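You operate a simulated robot arm through the tools that you are given. There is no shell and no other tool. Be economical: measure what you need, move in short steps, check, and stop when the job is done.

The job below is to be done with a simulated two-armed robot. You get a single attempt, and the scene is never put back.

TASK
Take the red cap jug and leave it on the lined shelf of the wire shelving. Push the tablets drawer shut. Take the white reducer on the unit bay of the long steel bench and put it away on the lowest shelf of the wire shelving. Take the blue edge plate on the packing table, gauge edge and put it away on the top of the pallet load. Take the black-capped canister and leave it on top of the supplier label. The order is free. Set down upright: red cap jug, white reducer, black-capped canister.

The check looks at the end state, three seconds after you hand in, the way a careful person would. Anything else that was tipped, shoved, dropped, spilled or broken makes it a failure. Lids that push on must go on centred and level and be pressed home; caps that screw on are set level and turned clockwise until they are tight.

THE ROBOT
Two 7-joint arms with three-finger grippers on one trunk, on a base that drives. Base frame: it is fixed to the floor where the robot stands at the start and does not move with it; the origin is under the middle of the robot, x ahead of it, y to its left, z up. Units: m, rad, N and s.
The left shoulder is at the start at [0.05, 0.154, 0.979], the right one opposite. With the tool pointing down near the work surface each hand reaches from about 0.2 to 0.64 m from the robot's upright axis, wherever it stands, measured 20 degrees to its own side. Places, roughly: black-capped canister (8x8x20 cm) [-8.8, -6, 1]; blue edge plate (8x9x8 cm) [-6.5, -0.4, 0.9]; lined shelf of the wire shelving (36x22 cm) [-4.04, -1.44, 0.9]; lowest shelf of the wire shelving (52x20 cm) [-4.06, -1.36, 0.2]; red cap jug [0.5, -0.25, 1]; supplier label [-4.25, -5.75, 1]; tablets drawer [-5, 2.2, 0.8]; top of the pallet load [4.5, -3.5, 0.6]; white reducer (5x5x7 cm) [-2.6, 2.5, 0.9]. Payload 2.69 kg a hand.
Tool frame (each hand has its own): the origin (TCP) lies between the finger pads and is the grasp point; the fingertips stand 0.029 m ahead of it; z points along the fingers, y is the line along which they close. Largest opening 0.12 m; the body of the gripper starts 0.078 m behind the TCP.
Orientation is told as [roll, pitch, yaw] about the base's x, y, z axes, in that order, counted from this pose: with the fingers straight down and closing along the base's y, the tool's x points along the base's -x, its y along +y and its z along -z.

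THE INTERFACE
- The arms move only by the tool play_rows. It takes "left_increments", "right_increments" or both (then of equal length, played together; a hand with none holds still); each is a list of rows, each an object of numbers (a shift or turn left out is 0, a gripper value left out holds the last): "dx", "dy", "dz": the shift along the tool's x, y, z in units of 25 mm (1.0 is 25 mm); "ax", "ay", "az": the turn, a rotation vector about the tool's x, y, z in units of 8 degrees (1.0 is 8 degrees); "claw": the finger opening in m, from 0 to 0.12. In form: [{"dx": .., "dy": .., "dz": .., "ax": .., "ay": .., "az": .., "claw": ..}, ...]. A call has 1 to 8 rows; each row shifts and turns the commanded pose from where the row before left it, along the tool's axes as they then stand. A call with a number of a shift or a turn outside -1 to 1 is refused whole. Each row takes 0.2 s and may step no farther than 0.05 m and 0.15 rad from the row before; otherwise, or with a gripper value out of range, the whole call is refused. A pose out of reach is approached as far as the arm can. The call stops where the force on the tool passes 40 N (or 10 N more than at its start, if that is more) or the arm is blocked; 0.2 s more then pass. Each finger halts on what it meets, pressing with about 22 N; the grip force reading is that of the motor and also rises with nothing between the fingers. The clock runs only during rows and for 0.2 s after the last one: add rows that do not move to give the fingers time. It gives the time, the measured TCP pose, the force on the tool (base axes), the opening and the grip force at its end, in the units of the frame above (readings bear some noise), with the torque about the TCP (base axes, N m) and any sound that the robot's microphone picked up.
- Cameras (640 x 400 px; columns grow to the right, rows downward): "scene" is now at [0.1652, -0.0313, 1.1458]; the picture's right is [-0.32, -0.95, 0.00], its down [-0.36, 0.12, -0.93] and it looks along [0.88, -0.29, -0.38] (base axes); focal length 214 px, centre (320, 200). "left" rides on the left gripper at [0.063, 0, -0.104] in its tool frame; the picture's right is [0.00, 1.00, 0.00], its down [-0.83, 0.00, -0.56] and it looks along [-0.56, 0.00, 0.83] (tool axes); focal length 275 px, centre (320, 200). "right" rides on the right gripper at [0.063, 0, -0.104] in its tool frame; the picture's right is [0.00, 1.00, 0.00], its down [-0.83, 0.00, -0.56] and it looks along [-0.56, 0.00, 0.83] (tool axes); focal length 275 px, centre (320, 200). There is no depth. A picture from a camera that has moved, and an enlarged one, comes with that camera's place and axes in the base frame and with its lens.
- camera(camera): a new picture of that camera. The clock stands still meanwhile.
- lift_body(by): slides the trunk up (or, below 0, down) by that many m; the arms and the scene camera ride with it, the base frame stays. It gives what a move gives, with no picture.
- drive_base(legs): drives the robot by 1 to 6 legs, each [ahead, left, turn to the left] in m, m and rad, along the robot's own axes; the way and the turn of a leg run together, so that a leg with both is an arc; at most 1.5 m and 3.142 rad a leg. The arms and the cameras ride along, it lands a little off, and it stops where it bumps. It gives what a move gives.
- pan_tilt(pan, tilt): turns the head with the scene camera to pan (to the left, within 1.396 rad either way) and tilt (down, from -0.506 to 1.204), counted from straight ahead of the robot. It gives what a move gives.
- zoom(camera, box): a new picture of the part [left, top, right, bottom] of that camera's present view, enlarged. The clock stands still meanwhile.
- hand_in(): hands the job in; it is judged then, once.

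Work in short steps. Places have to be worked out from the pictures, the camera data and where the tool is seen: move nearer, look again, correct. Check each grasp and each placing, and mend what went wrong. You have 165 turns and 138 pictures in all, those below and enlarged ones among them. Open the grippers and draw the arms clear of the work before you hand the job in, unless the task says otherwise.

The tools are called as name(argument=value, ...) on one line, values as JSON. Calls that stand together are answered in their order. play_rows: Moves the arms, as the interface text tells. Its arguments: {"type":"object","properties":{"left_increments":{"type":"array","items":{"type":"object","properties":{"dx":{"type":"number"},"dy":{"type":"number"},"dz":{"type":"number"},"ax":{"type":"number"},"ay":{"type":"number"},"az":{"type":"number"},"claw":{"type":"number"}}}},"right_increments":{"type":"array","items":{"type":"object","properties":{"dx":{"type":"number"},"dy":{"type":"number"},"dz":{"type":"number"},"ax":{"type":"number"},"ay":{"type":"number"},"az":{"type":"number"},"claw":{"type":"number"}}}}},"required":[]} The other tools are called the same way: lift_body (by) slides the trunk up or down; drive_base (legs) drives the base; pan_tilt (pan, tilt) turns the head that bears the scene camera; camera (camera) takes a picture; zoom (camera, box) takes an enlarged picture of a part of a camera's view; hand_in () hands the job in.

At the start:

```text
t: 0.0
left_position: [0.3422, 0.0283, 1.0653]
left_ee_rot: [0.001, 0.001, 0.0]
left_ft_force: [-0.5, 0.2, 0.1]
left_torque: [-0.03, 0.0, 0.0]
left_finger_gap: 0.1201
left_grasp_force: 0.0
right_position: [0.3269, -0.2402, 1.0563]
right_ee_rot: [0.001, 0.001, 0.0]
right_ft_force: [0.5, -0.3, 0.2]
right_torque: [-0.01, 0.0, 0.01]
right_finger_gap: 0.12
right_grasp_force: 0.2
trunk travel left (down, up): [-0.35, 0.088]
robot x, y, heading: [-0.0014, 0.0019, -0.001]
head pan, tilt: [-0.321, 0.384]
```

scene: 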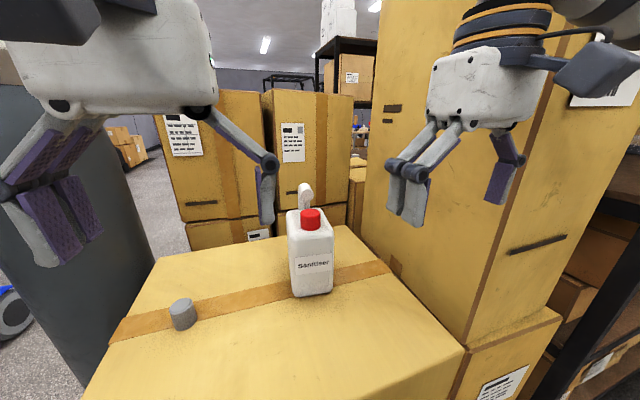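
right: 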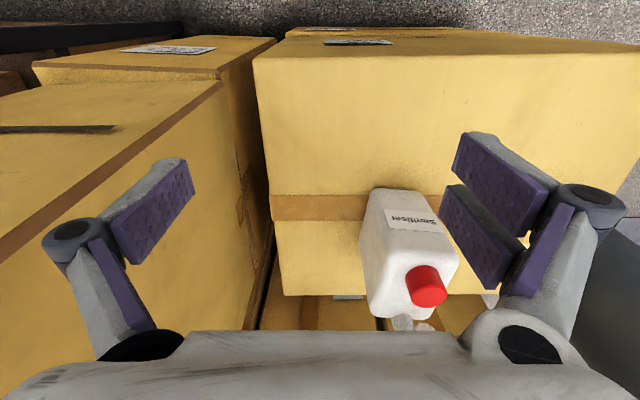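
left: 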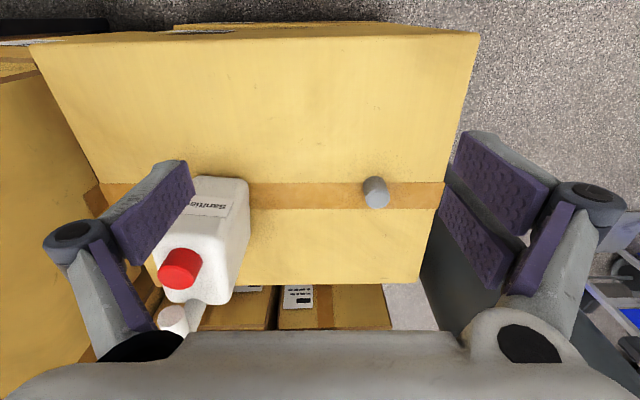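

The cap triangulates to about (0.51, -0.125, 0.96), standing on a box at about 0.82. I'll zoom in on the jug for its shape and orientation.

zoom(camera="scene", box=[240, 160, 400, 310])

zoom(camera="left", box=[100, 150, 320, 340])

```text
2.67 times, centred on (320, 235) of scene
camera zoom: at [0.1652, -0.0313, 1.1458], right [-0.32, -0.95, 0.0], down [-0.36, 0.12, -0.93], along [0.88, -0.29, -0.38], focal length 572 px, centre (320, 107)
```

zoom: 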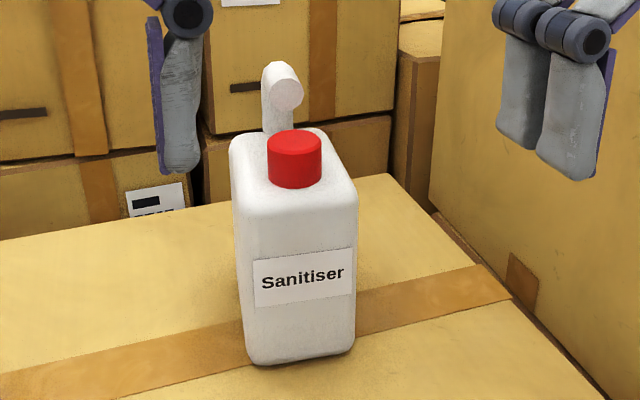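

```text
2.11 times, centred on (210, 245) of left
camera zoom: at [0.2802, 0.0289, 1.1737], right [0.0, 1.0, 0.0], down [0.83, 0.0, 0.56], along [0.56, 0.0, -0.83], focal length 580 px, centre (552, 105)
```

zoom: 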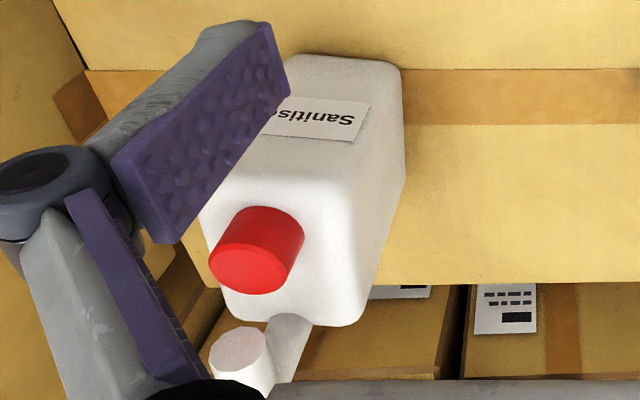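

The jug body is about 7.6 cm wide and 13 cm deep, turned about -11°, with its bottom at 0.80 and body top near 0.93. I'll grip its sides with a near-horizontal hand coming from the front. First I clear the left hand out of the way and turn the right hand to the jug's yaw.

play_rows(left_increments=[{"dy": 1, "dx": 0.5}, {"dy": 1, "dx": 0.5}, {"dy": 1, "dx": 0.5}, {"dy": 1, "dx": 0.5}, {"dy": 0}, {"dy": 0}, {"dy": 0}, {"dy": 0}], right_increments=[{"az": 0.7}, {"az": 0.67}, {"dx": -0.5, "dy": 0.8}, {"dx": -0.5, "dy": 0.8}, {"dx": -0.5, "dy": 0.8}, {"dx": -0.5, "dy": 0.8}, {"dx": -0.5, "dy": 0.8}, {"dy": 0.9}])

```text
t: 1.8
left_position: [0.2926, 0.1311, 1.0679]
left_ee_rot: [-0.001, 0.0, -0.001]
left_ft_force: [-0.4, 0.3, -0.1]
left_torque: [-0.01, -0.01, 0.02]
left_finger_gap: 0.12
left_grasp_force: 0.1
right_position: [0.4139, -0.1288, 1.0541]
right_ee_rot: [-0.001, 0.001, -0.192]
right_ft_force: [0.0, -0.2, -0.4]
right_torque: [-0.01, 0.02, -0.02]
right_finger_gap: 0.12
right_grasp_force: 0.1
trunk travel left (down, up): [-0.35, 0.088]
robot x, y, heading: [0.0032, 0.0003, 0.002]
head pan, tilt: [-0.321, 0.384]
```

Now I pitch the right hand forward in place.

play_rows(right_increments=[{"ay": -1}, {"ay": -1}, {"ay": -1}, {"ay": -1}, {"ay": -1}, {"ay": -1}, {"ay": -1}, {"ay": -1}])

camera(camera="right")

```text
t: 3.6
left_position: [0.293, 0.1301, 1.0673]
left_ee_rot: [0.001, -0.001, -0.002]
left_ft_force: [0.0, -0.1, 0.2]
left_torque: [0.01, -0.03, 0.01]
left_finger_gap: 0.1198
left_grasp_force: 0.1
right_position: [0.4123, -0.1322, 1.0544]
right_ee_rot: [0.002, -1.118, -0.192]
right_ft_force: [0.3, 0.5, 0.2]
right_torque: [-0.01, 0.0, 0.0]
right_finger_gap: 0.1198
right_grasp_force: 0.1
trunk travel left (down, up): [-0.35, 0.088]
robot x, y, heading: [0.002, -0.0017, 0.005]
head pan, tilt: [-0.321, 0.384]
```

```text
132 pictures are left
camera right: at [0.293, -0.1079, 1.0432], right [0.19, 0.98, 0.0], down [-0.13, 0.03, 0.99], along [0.97, -0.19, 0.14], focal length 275 px, centre (320, 200)
```

right: 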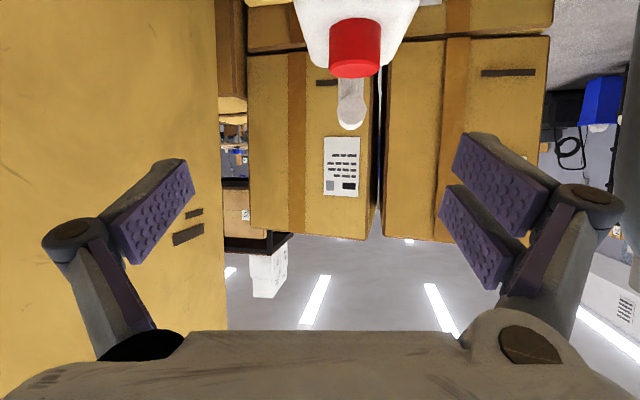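

The jug sits about 2.5 cm to the left of the hand's plane. I finish the pitch, shift left and go down in front of the jug.

play_rows(right_increments=[{"ay": -0.67, "dy": 0.5}, {"ay": -0.66, "dy": 0.55}, {"dx": 1, "dz": 0.26}, {"dx": 1, "dz": 0.26}, {"dx": 1, "dz": 0.26}, {"dx": 1, "dz": 0.26}, {"dx": 1, "dz": 0.26}, {"dx": 0.6, "dz": 0.16}])

camera(camera="right")

camera(camera="scene")

```text
t: 5.4
left_position: [0.2922, 0.1291, 1.0679]
left_ee_rot: [0.0, 0.0, 0.0]
left_ft_force: [-0.2, 0.5, -0.5]
left_torque: [-0.01, -0.03, 0.01]
left_finger_gap: 0.1198
left_grasp_force: 0.1
right_position: [0.421, -0.0997, 0.9115]
right_ee_rot: [-0.001, -1.301, -0.192]
right_ft_force: [0.0, 0.1, -0.2]
right_torque: [-0.02, 0.01, -0.01]
right_finger_gap: 0.1201
right_grasp_force: 0.0
right hand out of reach, approached as far as the arm can: row 6
trunk travel left (down, up): [-0.35, 0.088]
robot x, y, heading: [0.0007, -0.0011, -0.002]
head pan, tilt: [-0.321, 0.384]
```

```text
131 pictures are left
camera right: at [0.306, -0.0765, 0.8769], right [0.19, 0.98, -0.01], down [-0.31, 0.07, 0.95], along [0.93, -0.18, 0.32], focal length 275 px, centre (320, 200)
```

right: 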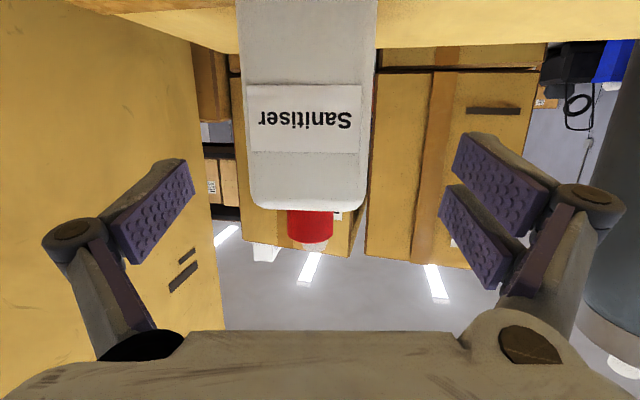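

```text
130 pictures are left
camera scene: at [0.165, -0.031, 1.1459], right [-0.32, -0.95, 0.0], down [-0.36, 0.12, -0.93], along [0.88, -0.29, -0.37], focal length 214 px, centre (320, 200)
```

scene: 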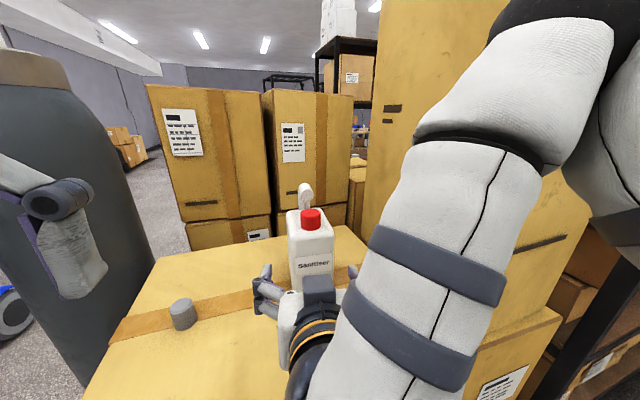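

The hand is nearly centred on the jug, and the body's top edge works out to about 0.945. I nudge 7 mm to the right and advance with the fingers straddling it.

play_rows(right_increments=[{"dy": -0.28, "dz": 0.5, "dx": -0.1}, {"dz": 0.93, "dx": -0.25}, {"dz": 0.93, "dx": -0.25}, {"dz": 0.93, "dx": -0.25}, {"dz": 0.7, "dx": -0.2}, {"dz": 0.5, "dx": -0.15}, {"dz": 0}])

camera(camera="right")

```text
t: 7.0
left_position: [0.2929, 0.1301, 1.0687]
left_ee_rot: [0.0, 0.0, 0.0]
left_ft_force: [-0.3, 0.8, 0.4]
left_torque: [-0.02, -0.02, -0.02]
left_finger_gap: 0.1203
left_grasp_force: 0.1
right_position: [0.5328, -0.1296, 0.9106]
right_ee_rot: [-0.001, -1.302, -0.192]
right_ft_force: [-1.7, 1.3, 0.3]
right_torque: [-0.09, -0.07, -0.01]
right_finger_gap: 0.12
right_grasp_force: 0.0
trunk travel left (down, up): [-0.35, 0.088]
robot x, y, heading: [-0.0011, 0.0023, 0.0]
head pan, tilt: [-0.321, 0.384]
```

```text
129 pictures are left
camera right: at [0.4175, -0.1072, 0.877], right [0.19, 0.98, 0.0], down [-0.31, 0.06, 0.95], along [0.93, -0.18, 0.32], focal length 275 px, centre (320, 200)
```

right: 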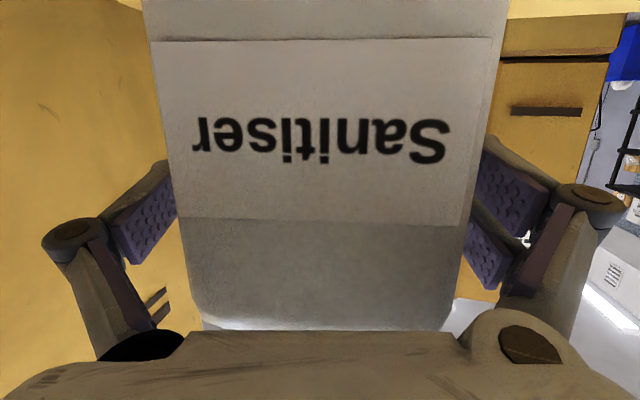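

The fingers straddle the body evenly. I close the hand.

play_rows(right_increments=[{"claw": 0.08}, {"claw": 0.04}, {"claw": 0.02}, {"claw": 0.02}, {"claw": 0.02}])

```text
t: 8.2
left_position: [0.2921, 0.1297, 1.0678]
left_ee_rot: [0.0, 0.0, -0.001]
left_ft_force: [-0.7, -0.5, -0.2]
left_torque: [0.01, -0.02, -0.01]
left_finger_gap: 0.1201
left_grasp_force: 0.1
right_position: [0.5316, -0.1311, 0.9113]
right_ee_rot: [0.0, -1.303, -0.189]
right_ft_force: [-0.1, 1.4, 6.2]
right_torque: [-0.51, 0.1, 0.3]
right_finger_gap: 0.0862
right_grasp_force: 22.0
trunk travel left (down, up): [-0.35, 0.088]
robot x, y, heading: [0.0001, -0.0001, 0.001]
head pan, tilt: [-0.321, 0.384]
```

It is gripped at 0.086. I set the claw target to zero to keep the pressure on and lift gently.

play_rows(right_increments=[{"claw": 0.0}, {"dx": -0.4, "dz": -0.11}, {"dx": -0.8, "dz": -0.21}, {"dx": -0.8, "dz": -0.21}, {"dx": -0.8, "dz": -0.21}, {"dx": 0}])

camera(camera="scene")

```text
t: 9.6
left_position: [0.2939, 0.1293, 1.068]
left_ee_rot: [0.001, 0.0, 0.0]
left_ft_force: [0.3, -0.7, -0.5]
left_torque: [0.0, 0.0, 0.01]
left_finger_gap: 0.1201
left_grasp_force: 0.1
right_position: [0.5355, -0.1318, 0.9845]
right_ee_rot: [0.0, -1.3, -0.188]
right_ft_force: [-0.7, 0.0, -11.0]
right_torque: [0.08, 0.27, 0.02]
right_finger_gap: 0.085
right_grasp_force: 22.1
trunk travel left (down, up): [-0.35, 0.088]
robot x, y, heading: [-0.0013, -0.0004, -0.002]
head pan, tilt: [-0.321, 0.384]
```

```text
128 pictures are left
camera scene: at [0.166, -0.0313, 1.1457], right [-0.32, -0.95, 0.0], down [-0.36, 0.12, -0.93], along [0.88, -0.29, -0.38], focal length 214 px, centre (320, 200)
```

scene: 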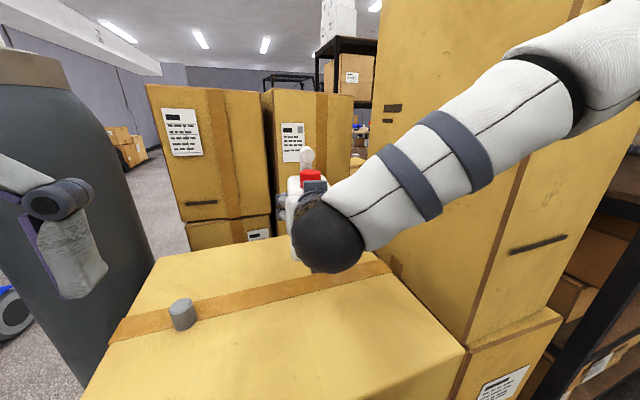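

The jug is held (about 1.1 kg). I back off from the cartons and look to the left and right.

drive_base(legs=[[-0.45, 0, 0]])

pan_tilt(pan=1.39, tilt=0.2)

camera(camera="scene")

pan_tilt(pan=-1.39, tilt=0.2)

camera(camera="scene")

```text
t: 12.3
left_position: [-0.1613, 0.1298, 1.0686]
left_ee_rot: [0.002, 0.0, 0.001]
left_ft_force: [-0.7, 0.0, 0.8]
left_torque: [-0.01, -0.02, 0.0]
left_finger_gap: 0.1199
left_grasp_force: 0.1
right_position: [0.0802, -0.1313, 0.9835]
right_ee_rot: [0.0, -1.302, -0.19]
right_ft_force: [-0.3, 0.6, -10.9]
right_torque: [0.07, 0.25, 0.0]
right_finger_gap: 0.0849
right_grasp_force: 21.4
trunk travel left (down, up): [-0.35, 0.088]
robot x, y, heading: [-0.4531, -0.0025, -0.001]
head pan, tilt: [-0.321, 0.384]
```

```text
t: 14.1
left_position: [-0.1614, 0.1297, 1.0676]
left_ee_rot: [0.0, 0.0, 0.001]
left_ft_force: [0.0, -0.1, 0.0]
left_torque: [-0.01, 0.01, 0.0]
left_finger_gap: 0.1199
left_grasp_force: 0.1
right_position: [0.0798, -0.1304, 0.9834]
right_ee_rot: [0.0, -1.3, -0.19]
right_ft_force: [0.0, 0.4, -10.9]
right_torque: [0.04, 0.23, 0.0]
right_finger_gap: 0.085
right_grasp_force: 21.8
trunk travel left (down, up): [-0.35, 0.088]
robot x, y, heading: [-0.4559, -0.0015, -0.002]
head pan, tilt: [1.389, 0.201]
```

```text
127 pictures are left
camera scene: at [-0.3601, 0.0893, 1.1629], right [0.98, -0.18, 0.0], down [-0.04, -0.2, -0.98], along [0.18, 0.96, -0.2], focal length 214 px, centre (320, 200)
```

scene: 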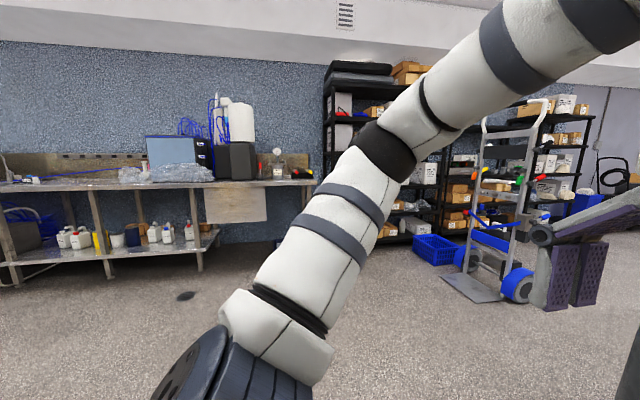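

```text
t: 16.5
left_position: [-0.1618, 0.1298, 1.0674]
left_ee_rot: [0.0, 0.0, 0.001]
left_ft_force: [-0.1, 0.4, -0.2]
left_torque: [0.02, 0.01, -0.01]
left_finger_gap: 0.1199
left_grasp_force: 0.0
right_position: [0.0792, -0.1309, 0.9834]
right_ee_rot: [0.0, -1.302, -0.191]
right_ft_force: [0.1, 0.0, -11.2]
right_torque: [0.1, 0.27, -0.01]
right_finger_gap: 0.0853
right_grasp_force: 22.1
trunk travel left (down, up): [-0.35, 0.088]
robot x, y, heading: [-0.4537, 0.0001, 0.0]
head pan, tilt: [-1.389, 0.201]
```

```text
126 pictures are left
camera scene: at [-0.3599, -0.0939, 1.1629], right [-0.98, -0.18, 0.0], down [-0.04, 0.2, -0.98], along [0.18, -0.96, -0.2], focal length 214 px, centre (320, 200)
```

scene: 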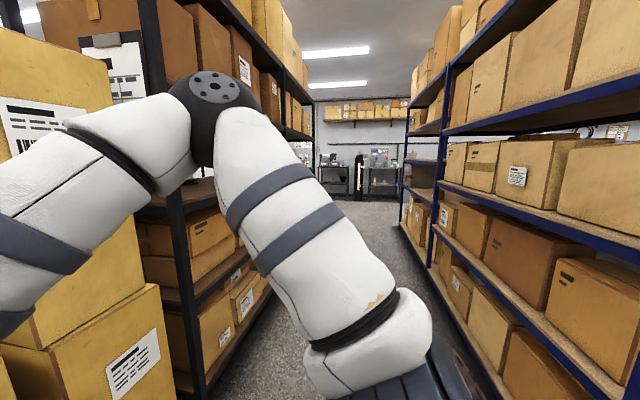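

To the north is open floor with a bench at y≈2.7. I turn left in place to look towards the west.

drive_base(legs=[[0, 0, 1.57], [0.6, 0, 0], [0, 0, 0.9]])

pan_tilt(pan=0.5, tilt=0.2)

camera(camera="scene")

pan_tilt(pan=-0.4, tilt=0.2)

camera(camera="scene")

```text
t: 26.1
left_position: [-0.7706, 0.6601, 1.068]
left_ee_rot: [-0.001, 0.0, 2.494]
left_ft_force: [0.8, -0.1, -1.3]
left_torque: [0.02, -0.01, 0.0]
left_finger_gap: 0.1202
left_grasp_force: 0.1
right_position: [-0.8057, 1.0142, 0.9841]
right_ee_rot: [-0.002, -1.301, 2.301]
right_ft_force: [0.3, 0.1, -9.8]
right_torque: [-0.18, -0.19, 0.0]
right_finger_gap: 0.0851
right_grasp_force: 22.1
trunk travel left (down, up): [-0.35, 0.088]
robot x, y, heading: [-0.4598, 0.5867, 2.492]
head pan, tilt: [-1.389, 0.201]
```

```text
t: 27.9
left_position: [-0.7703, 0.6601, 1.0677]
left_ee_rot: [0.001, 0.0, 2.493]
left_ft_force: [0.5, 0.3, -0.4]
left_torque: [-0.04, 0.04, -0.01]
left_finger_gap: 0.12
left_grasp_force: 0.1
right_position: [-0.8042, 1.0151, 0.984]
right_ee_rot: [-0.003, -1.3, 2.3]
right_ft_force: [-0.1, -0.6, -10.9]
right_torque: [-0.19, -0.16, 0.02]
right_finger_gap: 0.0855
right_grasp_force: 21.7
trunk travel left (down, up): [-0.35, 0.088]
robot x, y, heading: [-0.4623, 0.5851, 2.489]
head pan, tilt: [0.499, 0.201]
```

```text
125 pictures are left
camera scene: at [-0.6127, 0.6453, 1.1629], right [0.15, 0.99, 0.0], down [0.2, -0.03, -0.98], along [-0.97, 0.15, -0.2], focal length 214 px, centre (320, 200)
```

scene: 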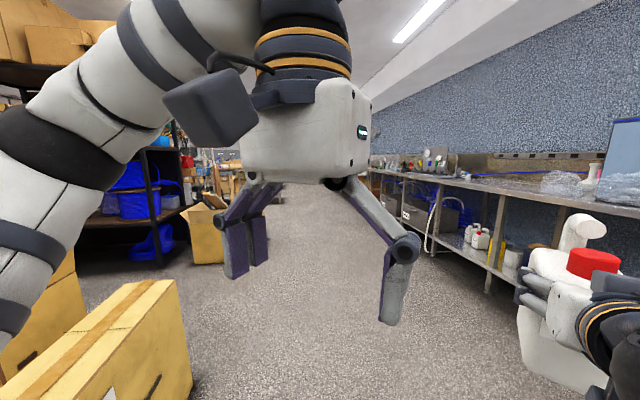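

```text
t: 29.1
left_position: [-0.7704, 0.6604, 1.0679]
left_ee_rot: [0.001, 0.0, 2.491]
left_ft_force: [0.2, 0.6, -0.1]
left_torque: [0.0, -0.03, 0.01]
left_finger_gap: 0.12
left_grasp_force: 0.1
right_position: [-0.8054, 1.0156, 0.984]
right_ee_rot: [-0.002, -1.299, 2.299]
right_ft_force: [-0.5, -0.1, -10.1]
right_torque: [-0.2, -0.2, -0.01]
right_finger_gap: 0.085
right_grasp_force: 21.8
trunk travel left (down, up): [-0.35, 0.088]
robot x, y, heading: [-0.457, 0.5845, 2.491]
head pan, tilt: [-0.4, 0.201]
```

```text
124 pictures are left
camera scene: at [-0.567, 0.712, 1.1628], right [0.87, 0.5, 0.0], down [0.1, -0.17, -0.98], along [-0.49, 0.85, -0.2], focal length 214 px, centre (320, 200)
```

scene: 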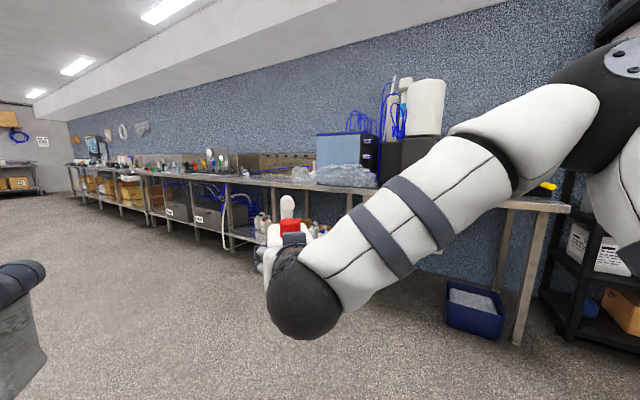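

The long bench runs along y≈2.5, and the shelving is probably the dark rack to the south-west. I carry the jug to the bench near the reducer, facing +y and standing off a bit.

drive_base(legs=[[0, 0, -0.92], [0.4, 1.1, 0], [0.4, 1.04, 0]])

pan_tilt(pan=0.1, tilt=0.35)

camera(camera="scene")

```text
t: 48.2
left_position: [-2.7244, 1.7109, 1.0681]
left_ee_rot: [0.0, -0.001, 1.546]
left_ft_force: [0.0, -1.0, -0.2]
left_torque: [0.01, -0.03, -0.01]
left_finger_gap: 0.1199
left_grasp_force: 0.0
right_position: [-2.4578, 1.9452, 0.984]
right_ee_rot: [-0.001, -1.3, 1.353]
right_ft_force: [-0.5, 0.7, -11.9]
right_torque: [-0.26, 0.04, -0.01]
right_finger_gap: 0.0851
right_grasp_force: 21.8
trunk travel left (down, up): [-0.35, 0.088]
robot x, y, heading: [-2.6005, 1.4165, 1.544]
head pan, tilt: [-0.4, 0.201]
```

```text
t: 49.1
left_position: [-2.7248, 1.7115, 1.0678]
left_ee_rot: [0.001, -0.001, 1.546]
left_ft_force: [-0.7, 0.3, 0.0]
left_torque: [0.01, -0.01, -0.02]
left_finger_gap: 0.1198
left_grasp_force: 0.0
right_position: [-2.4581, 1.9456, 0.9837]
right_ee_rot: [-0.002, -1.301, 1.355]
right_ft_force: [0.4, 0.3, -10.7]
right_torque: [-0.27, 0.09, 0.01]
right_finger_gap: 0.0851
right_grasp_force: 21.6
trunk travel left (down, up): [-0.35, 0.088]
robot x, y, heading: [-2.6076, 1.4177, 1.545]
head pan, tilt: [0.099, 0.351]
```

```text
123 pictures are left
camera scene: at [-2.6076, 1.5829, 1.1489], right [1.0, 0.07, 0.0], down [0.02, -0.34, -0.94], along [-0.07, 0.94, -0.34], focal length 214 px, centre (320, 200)
```

scene: 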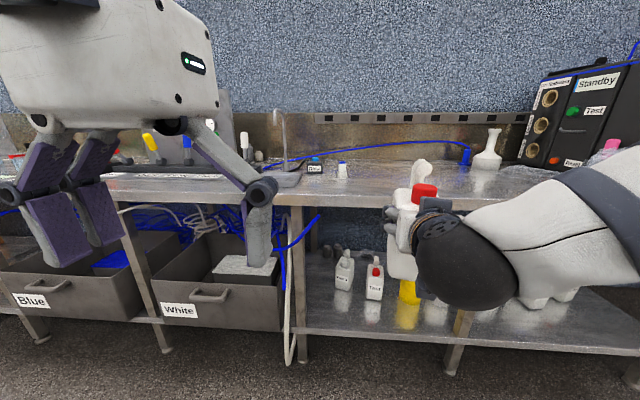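

Zoom in on the small bench-top items near the middle.

zoom(camera="scene", box=[230, 100, 410, 212])

zoom(camera="scene", box=[90, 100, 270, 212])

camera(camera="left")

```text
3.56 times, centred on (320, 156) of scene
camera zoom: at [-2.6076, 1.5829, 1.1489], right [1.0, 0.07, 0.0], down [0.02, -0.34, -0.94], along [-0.07, 0.94, -0.34], focal length 763 px, centre (320, 356)
```

zoom: 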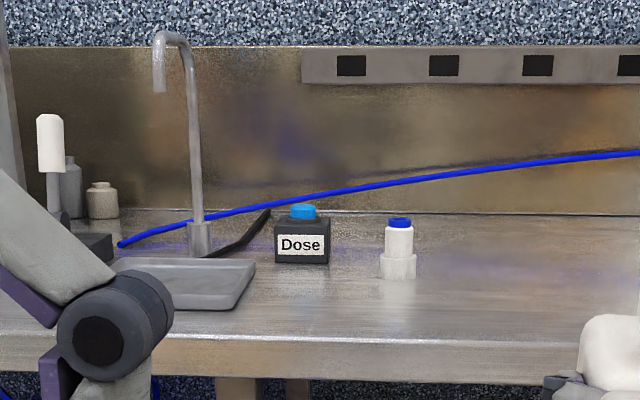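

```text
3.56 times, centred on (180, 156) of scene
camera zoom: at [-2.6076, 1.5829, 1.1489], right [1.0, 0.07, 0.0], down [0.02, -0.34, -0.94], along [-0.07, 0.94, -0.34], focal length 763 px, centre (818, 356)
```

zoom: 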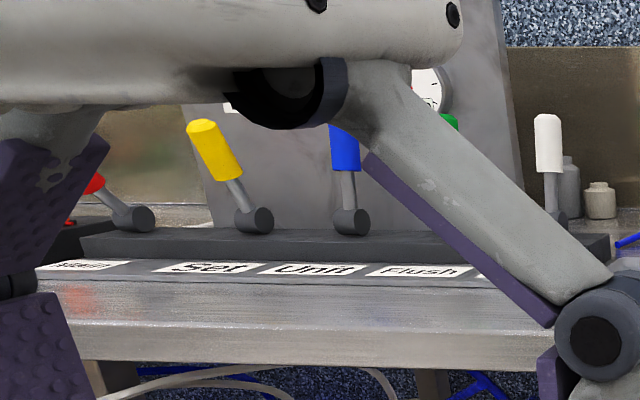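

```text
120 pictures are left
camera left: at [-2.7265, 1.6483, 1.1739], right [-1.0, 0.03, 0.0], down [0.03, 0.83, 0.56], along [0.02, 0.56, -0.83], focal length 275 px, centre (320, 200)
```

left: 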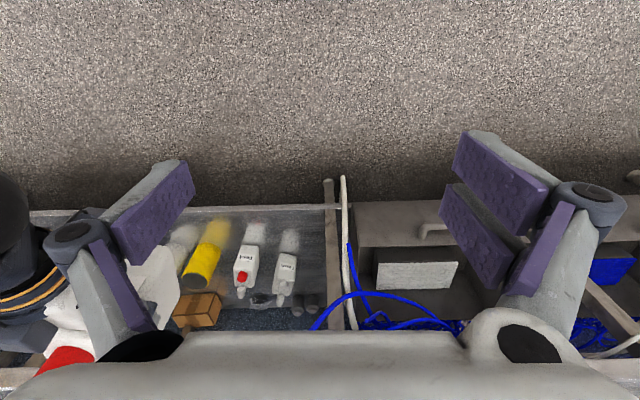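

The stepped white piece (about -2.58, 2.53, base z 0.918, just right of the "Dose" button) is the reducer. I raise and retract the jug, push the left hand forward, then pitch it forward.

play_rows(right_increments=[{"dx": -0.5, "dz": -0.13}, {"dx": -0.5, "dz": -0.13}, {"dx": -0.5, "dz": -0.4}, {"dx": -0.5, "dz": -0.7}, {"dx": -0.3, "dz": -0.8}, {"dx": -0.2, "dz": -0.9}, {"dx": -0.1, "dz": -0.9}, {"dx": -0.1, "dz": -0.9}], left_increments=[{"dx": -0.9}, {"dx": -0.9}, {"dx": -0.9}, {"dx": -0.9}, {"dx": -0.9, "ay": -0.5}, {"ay": -1}, {"ay": -1}, {"ay": -1}])

play_rows(left_increments=[{"ay": -1}, {"ay": -1}, {"ay": -1}, {"ay": -1}, {"dx": 0}])

```text
t: 50.9
left_position: [-2.723, 1.8229, 1.0685]
left_ee_rot: [0.001, -0.491, 1.545]
left_ft_force: [1.5, 0.1, -0.2]
left_torque: [0.01, 0.01, -0.01]
left_finger_gap: 0.1201
left_grasp_force: 0.0
right_position: [-2.4786, 1.8485, 1.0814]
right_ee_rot: [0.0, -1.301, 1.355]
right_ft_force: [-0.9, 0.5, -11.2]
right_torque: [-0.27, 0.07, 0.01]
right_finger_gap: 0.0848
right_grasp_force: 21.9
trunk travel left (down, up): [-0.35, 0.088]
robot x, y, heading: [-2.6008, 1.4112, 1.547]
head pan, tilt: [0.099, 0.351]
```

```text
t: 52.1
left_position: [-2.723, 1.8224, 1.0683]
left_ee_rot: [-0.001, -1.05, 1.547]
left_ft_force: [0.1, 0.0, 0.7]
left_torque: [-0.02, 0.02, 0.0]
left_finger_gap: 0.12
left_grasp_force: 0.1
right_position: [-2.4792, 1.8493, 1.0813]
right_ee_rot: [-0.002, -1.302, 1.354]
right_ft_force: [-0.6, -0.2, -11.6]
right_torque: [-0.31, 0.07, -0.02]
right_finger_gap: 0.0851
right_grasp_force: 21.5
trunk travel left (down, up): [-0.35, 0.088]
robot x, y, heading: [-2.6054, 1.4116, 1.545]
head pan, tilt: [0.099, 0.351]
```

Now I drive towards the bench and shift right, with the left gripper opened to only 0.08 so it clears the Dose button.

drive_base(legs=[[0.3, -0.13, 0.025], [0.15, 0, 0]])

play_rows(left_increments=[{"claw": 0.08}, {"claw": 0.08}])

camera(camera="left")

camera(camera="scene")

```text
t: 55.2
left_position: [-2.5976, 2.2687, 1.0677]
left_ee_rot: [0.0, -1.045, 1.566]
left_ft_force: [0.6, 0.1, -0.4]
left_torque: [0.0, -0.01, -0.02]
left_finger_gap: 0.1201
left_grasp_force: 0.1
right_position: [-2.356, 2.2984, 1.0804]
right_ee_rot: [-0.002, -1.3, 1.378]
right_ft_force: [0.0, 1.0, -9.8]
right_torque: [-0.26, 0.02, -0.01]
right_finger_gap: 0.0848
right_grasp_force: 22.2
trunk travel left (down, up): [-0.35, 0.088]
robot x, y, heading: [-2.4735, 1.8634, 1.571]
head pan, tilt: [0.099, 0.351]
```

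```text
t: 55.9
left_position: [-2.5988, 2.2673, 1.0662]
left_ee_rot: [0.001, -1.048, 1.567]
left_ft_force: [-0.4, -0.5, 0.2]
left_torque: [-0.01, 0.02, -0.03]
left_finger_gap: 0.08
left_grasp_force: 0.0
right_position: [-2.3554, 2.2981, 1.0811]
right_ee_rot: [-0.003, -1.299, 1.377]
right_ft_force: [-0.7, 0.0, -11.0]
right_torque: [-0.27, 0.05, 0.0]
right_finger_gap: 0.085
right_grasp_force: 22.2
trunk travel left (down, up): [-0.35, 0.088]
robot x, y, heading: [-2.4703, 1.8615, 1.569]
head pan, tilt: [0.099, 0.351]
```

```text
119 pictures are left
camera left: at [-2.5992, 2.1461, 1.0672], right [-1.0, 0.01, 0.0], down [0.0, -0.07, 1.0], along [0.01, 1.0, 0.07], focal length 275 px, centre (320, 200)
```

left: 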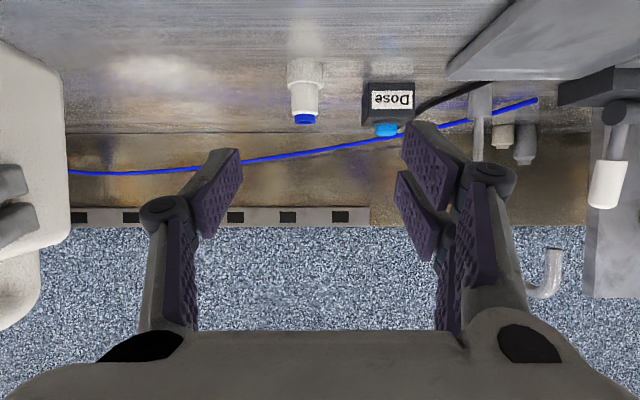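

```text
118 pictures are left
camera scene: at [-2.4791, 2.0295, 1.1489], right [1.0, 0.1, 0.0], down [0.03, -0.34, -0.94], along [-0.09, 0.93, -0.34], focal length 214 px, centre (320, 200)
```

scene: 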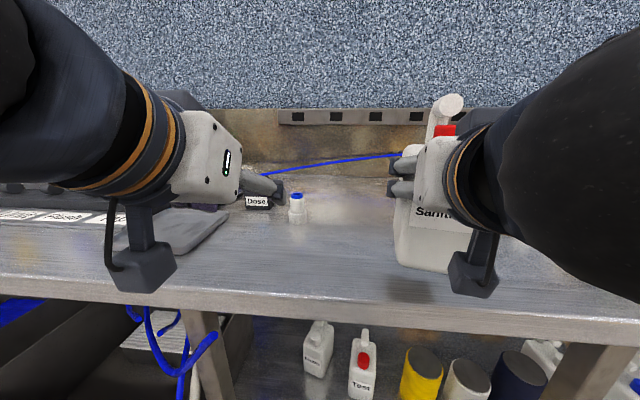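

The reducer is at about (-2.578, 2.51, base 0.915). I reduce the pitch to about 50° so the wrist camera box stays off the bench, drive 8 cm closer, align and descend.

drive_base(legs=[[0.08, 0, 0]])

play_rows(left_increments=[{"ay": 0.61, "dy": -0.4}, {"ay": 0.61, "dy": -0.4}, {"dz": 0.9, "dx": 0.15}, {"dz": 0.9, "dx": 0.15}, {"dz": 0.9, "dx": 0.15}, {"dz": 0.9, "dx": 0.15}, {"dz": 0.7, "dx": 0.12}, {"dz": 0.3, "dx": 0.1}])

camera(camera="left")

camera(camera="scene")

```text
t: 56.9
left_position: [-2.5993, 2.3483, 1.0672]
left_ee_rot: [-0.001, -1.045, 1.568]
left_ft_force: [0.3, 0.6, -0.1]
left_torque: [0.01, 0.0, 0.01]
left_finger_gap: 0.0802
left_grasp_force: 0.1
right_position: [-2.357, 2.3788, 1.0799]
right_ee_rot: [-0.004, -1.299, 1.381]
right_ft_force: [0.2, 0.2, -11.4]
right_torque: [-0.26, 0.03, 0.0]
right_finger_gap: 0.085
right_grasp_force: 22.4
trunk travel left (down, up): [-0.35, 0.088]
robot x, y, heading: [-2.47, 1.9423, 1.568]
head pan, tilt: [0.099, 0.351]
```

```text
t: 58.7
left_position: [-2.5792, 2.4222, 0.9786]
left_ee_rot: [0.0, -0.875, 1.567]
left_ft_force: [-0.9, 1.4, 0.5]
left_torque: [0.02, 0.02, -0.04]
left_finger_gap: 0.0802
left_grasp_force: 0.1
right_position: [-2.3571, 2.3785, 1.0816]
right_ee_rot: [-0.005, -1.299, 1.381]
right_ft_force: [0.5, -0.6, -10.8]
right_torque: [-0.28, 0.1, 0.01]
right_finger_gap: 0.0849
right_grasp_force: 21.8
trunk travel left (down, up): [-0.35, 0.088]
robot x, y, heading: [-2.4689, 1.9426, 1.567]
head pan, tilt: [0.099, 0.351]
```

```text
117 pictures are left
camera left: at [-2.5791, 2.3023, 0.9987], right [-1.0, 0.01, 0.0], down [0.0, 0.1, 0.99], along [0.0, 0.99, -0.1], focal length 275 px, centre (320, 200)
```

left: 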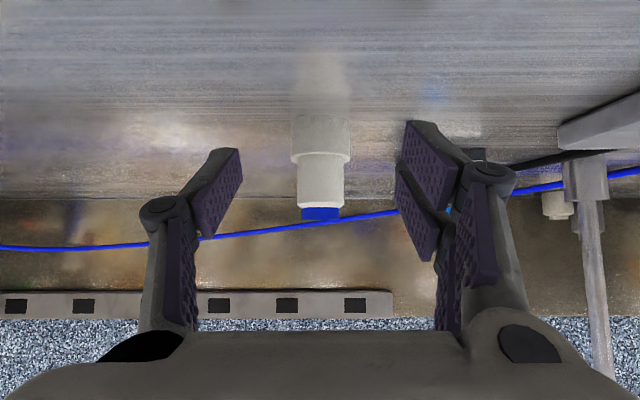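

```text
116 pictures are left
camera scene: at [-2.4791, 2.1097, 1.1489], right [1.0, 0.1, 0.0], down [0.03, -0.34, -0.94], along [-0.09, 0.93, -0.34], focal length 214 px, centre (320, 200)
```

scene: 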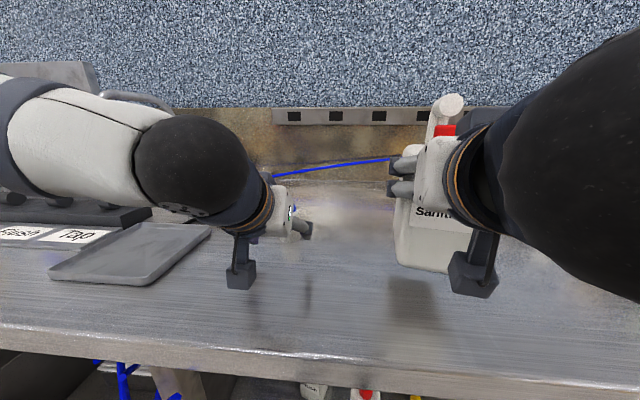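

It is aligned (column 321), and the upper section spans about 0.942 to 0.984. I advance 9 cm, dropping 1.5 cm, and look again before closing.

play_rows(left_increments=[{"dz": 0.78, "dx": -0.44}, {"dz": 0.78, "dx": -0.44}, {"dz": 0.78, "dx": -0.44}, {"dz": 0.78, "dx": -0.44}, {"dz": 0}])

camera(camera="left")

```text
t: 59.9
left_position: [-2.5782, 2.5131, 0.9625]
left_ee_rot: [0.001, -0.877, 1.568]
left_ft_force: [0.1, -0.1, 1.3]
left_torque: [0.02, -0.02, 0.03]
left_finger_gap: 0.0801
left_grasp_force: 0.0
right_position: [-2.3567, 2.3794, 1.0813]
right_ee_rot: [-0.004, -1.301, 1.38]
right_ft_force: [0.3, -0.9, -10.3]
right_torque: [-0.29, 0.04, 0.01]
right_finger_gap: 0.085
right_grasp_force: 22.1
trunk travel left (down, up): [-0.35, 0.088]
robot x, y, heading: [-2.4691, 1.9396, 1.568]
head pan, tilt: [0.099, 0.351]
```

```text
115 pictures are left
camera left: at [-2.5784, 2.3914, 0.9828], right [-1.0, 0.0, 0.0], down [0.0, 0.1, 0.99], along [0.0, 0.99, -0.1], focal length 275 px, centre (320, 200)
```

left: 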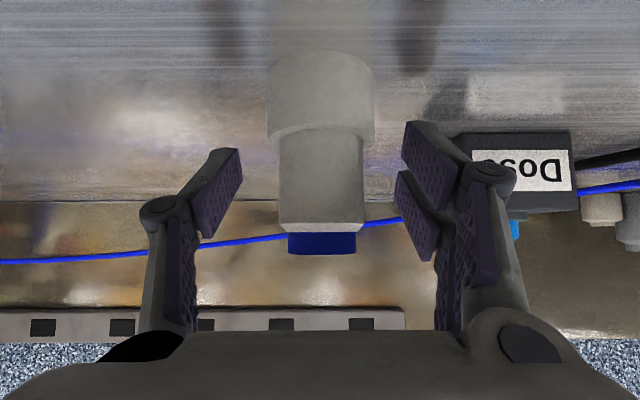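

The reducer axis is at y≈2.499, so the TCP is about 1.3 cm too deep. I back off that much and close.

play_rows(left_increments=[{"dz": -0.4, "dx": 0.33}, {"claw": 0.06}, {"claw": 0.03}, {"claw": 0.02}, {"claw": 0.02}])

camera(camera="left")

```text
t: 61.1
left_position: [-2.5778, 2.4996, 0.9631]
left_ee_rot: [-0.001, -0.878, 1.57]
left_ft_force: [-0.1, -0.7, 2.5]
left_torque: [0.02, 0.07, -0.02]
left_finger_gap: 0.0408
left_grasp_force: 22.3
right_position: [-2.3567, 2.3784, 1.0804]
right_ee_rot: [-0.004, -1.3, 1.38]
right_ft_force: [-0.5, 0.0, -11.7]
right_torque: [-0.31, 0.02, -0.01]
right_finger_gap: 0.085
right_grasp_force: 21.7
trunk travel left (down, up): [-0.35, 0.088]
robot x, y, heading: [-2.4686, 1.946, 1.566]
head pan, tilt: [0.099, 0.351]
```

```text
114 pictures are left
camera left: at [-2.5782, 2.3783, 0.9832], right [-1.0, 0.01, 0.0], down [0.0, 0.1, 0.99], along [0.0, 0.99, -0.1], focal length 275 px, centre (320, 200)
```

left: 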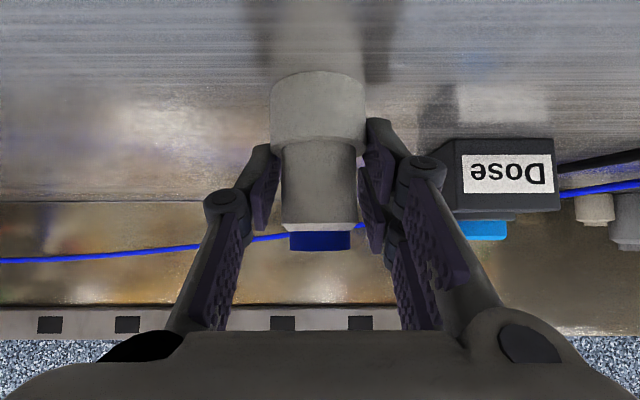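

It is gripped (gap 0.041). I lift it straight up, then pull back.

play_rows(left_increments=[{"claw": 0.0}, {"dx": -0.4, "dz": -0.34}, {"dx": -0.7, "dz": -0.58}, {"dx": -0.7, "dz": -0.58}, {"dx": -0.7, "dz": -0.58}, {"dx": 0.5, "dz": -0.6}, {"dx": 0.5, "dz": -0.6}, {"dx": 0}])

camera(camera="left")

```text
t: 62.9
left_position: [-2.5781, 2.4601, 1.0452]
left_ee_rot: [0.001, -0.875, 1.568]
left_ft_force: [-0.1, 0.0, 0.0]
left_torque: [0.01, -0.03, 0.0]
left_finger_gap: 0.041
left_grasp_force: 21.7
right_position: [-2.3566, 2.38, 1.0814]
right_ee_rot: [-0.003, -1.299, 1.38]
right_ft_force: [0.0, 0.0, -9.8]
right_torque: [-0.26, 0.07, 0.01]
right_finger_gap: 0.0849
right_grasp_force: 21.8
trunk travel left (down, up): [-0.35, 0.088]
robot x, y, heading: [-2.4688, 1.9482, 1.572]
head pan, tilt: [0.099, 0.351]
```

```text
113 pictures are left
camera left: at [-2.5782, 2.3393, 1.0643], right [-1.0, 0.01, 0.0], down [0.0, 0.1, 0.99], along [0.0, 0.99, -0.1], focal length 275 px, centre (320, 200)
```

left: 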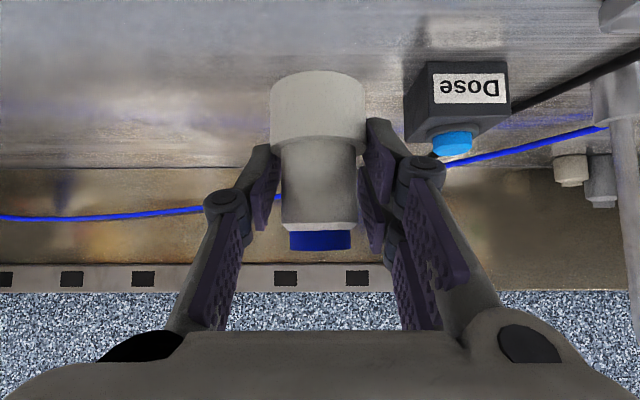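

The reducer is held. I back away from the bench and turn to face the shelving to the south-west.

drive_base(legs=[[-1.1, 0, 0], [0, 0, 2.4]])

pan_tilt(pan=0.0, tilt=0.3)

camera(camera="scene")

```text
t: 74.2
left_position: [-2.7298, 0.3789, 1.0439]
left_ee_rot: [0.001, -0.878, -2.308]
left_ft_force: [-0.5, -1.2, -0.5]
left_torque: [-0.02, -0.01, -0.04]
left_finger_gap: 0.0408
left_grasp_force: 22.3
right_position: [-2.8401, 0.5888, 1.0808]
right_ee_rot: [-0.003, -1.3, -2.497]
right_ft_force: [0.6, 0.0, -11.2]
right_torque: [0.23, -0.21, 0.0]
right_finger_gap: 0.0852
right_grasp_force: 21.7
trunk travel left (down, up): [-0.35, 0.088]
robot x, y, heading: [-2.4621, 0.8355, -2.306]
head pan, tilt: [0.099, 0.351]
```

```text
t: 74.9
left_position: [-2.73, 0.3799, 1.0444]
left_ee_rot: [-0.001, -0.875, -2.309]
left_ft_force: [-0.6, 0.5, -0.9]
left_torque: [0.0, 0.01, -0.02]
left_finger_gap: 0.0407
left_grasp_force: 22.5
right_position: [-2.8406, 0.5883, 1.0807]
right_ee_rot: [-0.005, -1.297, -2.497]
right_ft_force: [-0.4, 1.2, -10.8]
right_torque: [0.15, -0.24, -0.01]
right_finger_gap: 0.0849
right_grasp_force: 21.9
trunk travel left (down, up): [-0.35, 0.088]
robot x, y, heading: [-2.4672, 0.8356, -2.307]
head pan, tilt: [0.0, 0.3]
```

```text
112 pictures are left
camera scene: at [-2.5767, 0.7076, 1.1536], right [-0.74, 0.67, 0.0], down [0.2, 0.22, -0.95], along [-0.64, -0.71, -0.3], focal length 214 px, centre (320, 200)
```

scene: 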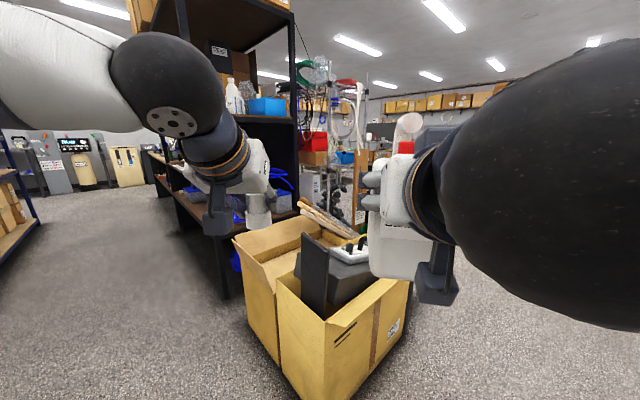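

The target lies around pixel (293,157), just behind the black rack's post. I zoom there.

zoom(camera="scene", box=[220, 40, 400, 240])

```text
2.00 times, centred on (310, 140) of scene
camera zoom: at [-2.5767, 0.7076, 1.1536], right [-0.74, 0.67, 0.0], down [0.2, 0.22, -0.95], along [-0.64, -0.71, -0.3], focal length 429 px, centre (340, 320)
```

zoom: 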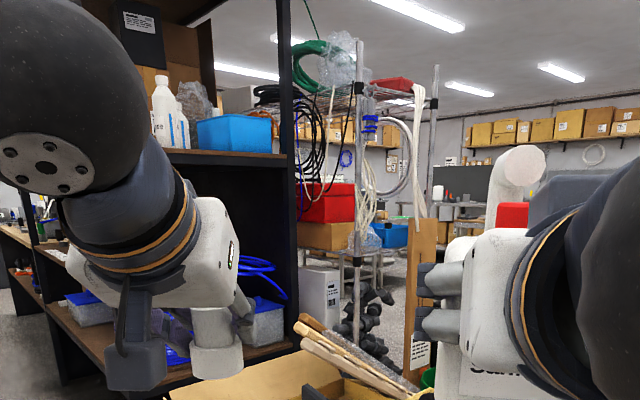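

A chrome wire shelving stands just west of the black rack. I drive west around the open carton and face south to view it.

drive_base(legs=[[0, 0, -0.835], [0.85, -0.2, 0], [0.85, 0, 0], [0, 0, 1.571]])

camera(camera="scene")

```text
t: 89.5
left_position: [-4.0384, 0.4962, 1.0442]
left_ee_rot: [0.001, -0.876, -1.573]
left_ft_force: [-0.2, -0.2, -0.4]
left_torque: [-0.01, 0.02, 0.01]
left_finger_gap: 0.0402
left_grasp_force: 22.1
right_position: [-4.2608, 0.5768, 1.0805]
right_ee_rot: [-0.004, -1.3, -1.763]
right_ft_force: [-0.2, 0.5, -11.3]
right_torque: [0.3, -0.02, 0.02]
right_finger_gap: 0.0848
right_grasp_force: 21.5
trunk travel left (down, up): [-0.35, 0.088]
robot x, y, heading: [-4.1481, 1.0157, -1.576]
head pan, tilt: [0.0, 0.3]
```

```text
110 pictures are left
camera scene: at [-4.1466, 0.841, 1.1536], right [-1.0, 0.0, 0.0], down [0.0, 0.3, -0.96], along [0.0, -0.96, -0.3], focal length 214 px, centre (320, 200)
```

scene: 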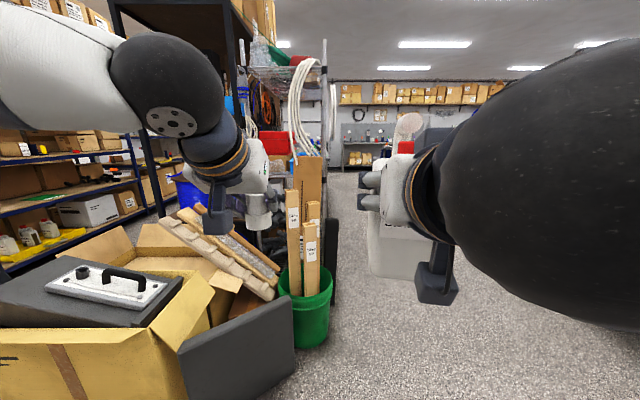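

The shelving is end-on and its open face looks west, so I need to stand west of it facing east. I check the floor to the right first.

pan_tilt(pan=-1.0, tilt=0.3)

camera(camera="scene")

```text
t: 90.8
left_position: [-4.0394, 0.4965, 1.0451]
left_ee_rot: [0.0, -0.875, -1.574]
left_ft_force: [0.2, 0.7, 0.3]
left_torque: [-0.03, 0.01, 0.02]
left_finger_gap: 0.0403
left_grasp_force: 22.2
right_position: [-4.2601, 0.5772, 1.0807]
right_ee_rot: [-0.005, -1.299, -1.762]
right_ft_force: [-0.5, 0.2, -9.9]
right_torque: [0.3, 0.0, 0.0]
right_finger_gap: 0.0849
right_grasp_force: 22.1
trunk travel left (down, up): [-0.35, 0.088]
robot x, y, heading: [-4.1432, 1.0152, -1.574]
head pan, tilt: [-1.0, 0.3]
```

```text
109 pictures are left
camera scene: at [-4.225, 0.8841, 1.1536], right [-0.54, 0.84, 0.0], down [0.25, 0.16, -0.96], along [-0.81, -0.51, -0.3], focal length 214 px, centre (320, 200)
```

scene: 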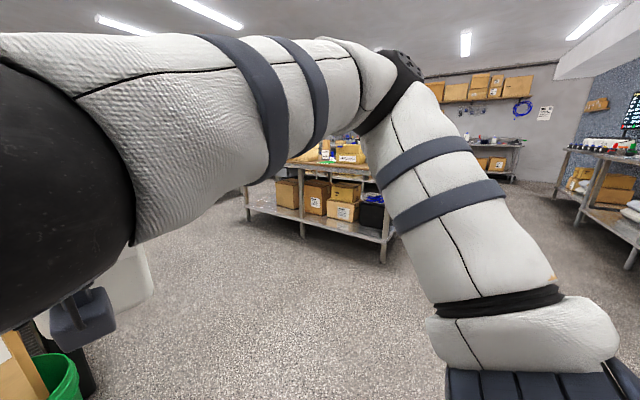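

The floor west is clear as far as the packing table. I drive to the shelving's west side and face east.

drive_base(legs=[[0, -0.95, 0], [1.2, 0, 0], [1.2, 0, 0], [0, 0, 1.571]])

pan_tilt(pan=0.0, tilt=0.4)

camera(camera="scene")

```text
t: 113.7
left_position: [-4.601, -1.2864, 1.0445]
left_ee_rot: [-0.001, -0.876, -0.033]
left_ft_force: [-0.3, 0.2, -1.8]
left_torque: [-0.01, 0.0, 0.01]
left_finger_gap: 0.0396
left_grasp_force: 21.8
right_position: [-4.6885, -1.5063, 1.0815]
right_ee_rot: [-0.007, -1.299, -0.218]
right_ft_force: [-0.1, 0.2, -9.7]
right_torque: [0.08, 0.26, 0.03]
right_finger_gap: 0.085
right_grasp_force: 22.1
trunk travel left (down, up): [-0.35, 0.088]
robot x, y, heading: [-5.1218, -1.383, -0.031]
head pan, tilt: [-1.0, 0.3]
```

```text
t: 114.9
left_position: [-4.6005, -1.2861, 1.0448]
left_ee_rot: [0.0, -0.876, -0.031]
left_ft_force: [0.4, 0.4, -0.7]
left_torque: [0.01, -0.01, -0.02]
left_finger_gap: 0.0395
left_grasp_force: 21.6
right_position: [-4.6879, -1.5053, 1.0804]
right_ee_rot: [-0.005, -1.299, -0.217]
right_ft_force: [-0.1, 0.2, -10.6]
right_torque: [0.04, 0.3, 0.0]
right_finger_gap: 0.0851
right_grasp_force: 21.8
trunk travel left (down, up): [-0.35, 0.088]
robot x, y, heading: [-5.1186, -1.3756, -0.035]
head pan, tilt: [0.0, 0.4]
```

```text
108 pictures are left
camera scene: at [-4.9516, -1.3862, 1.1443], right [-0.03, -1.0, 0.0], down [-0.39, 0.01, -0.92], along [0.92, -0.03, -0.39], focal length 214 px, centre (320, 200)
```

scene: 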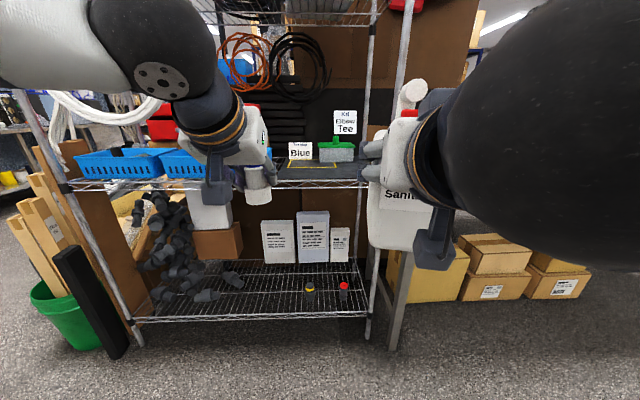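

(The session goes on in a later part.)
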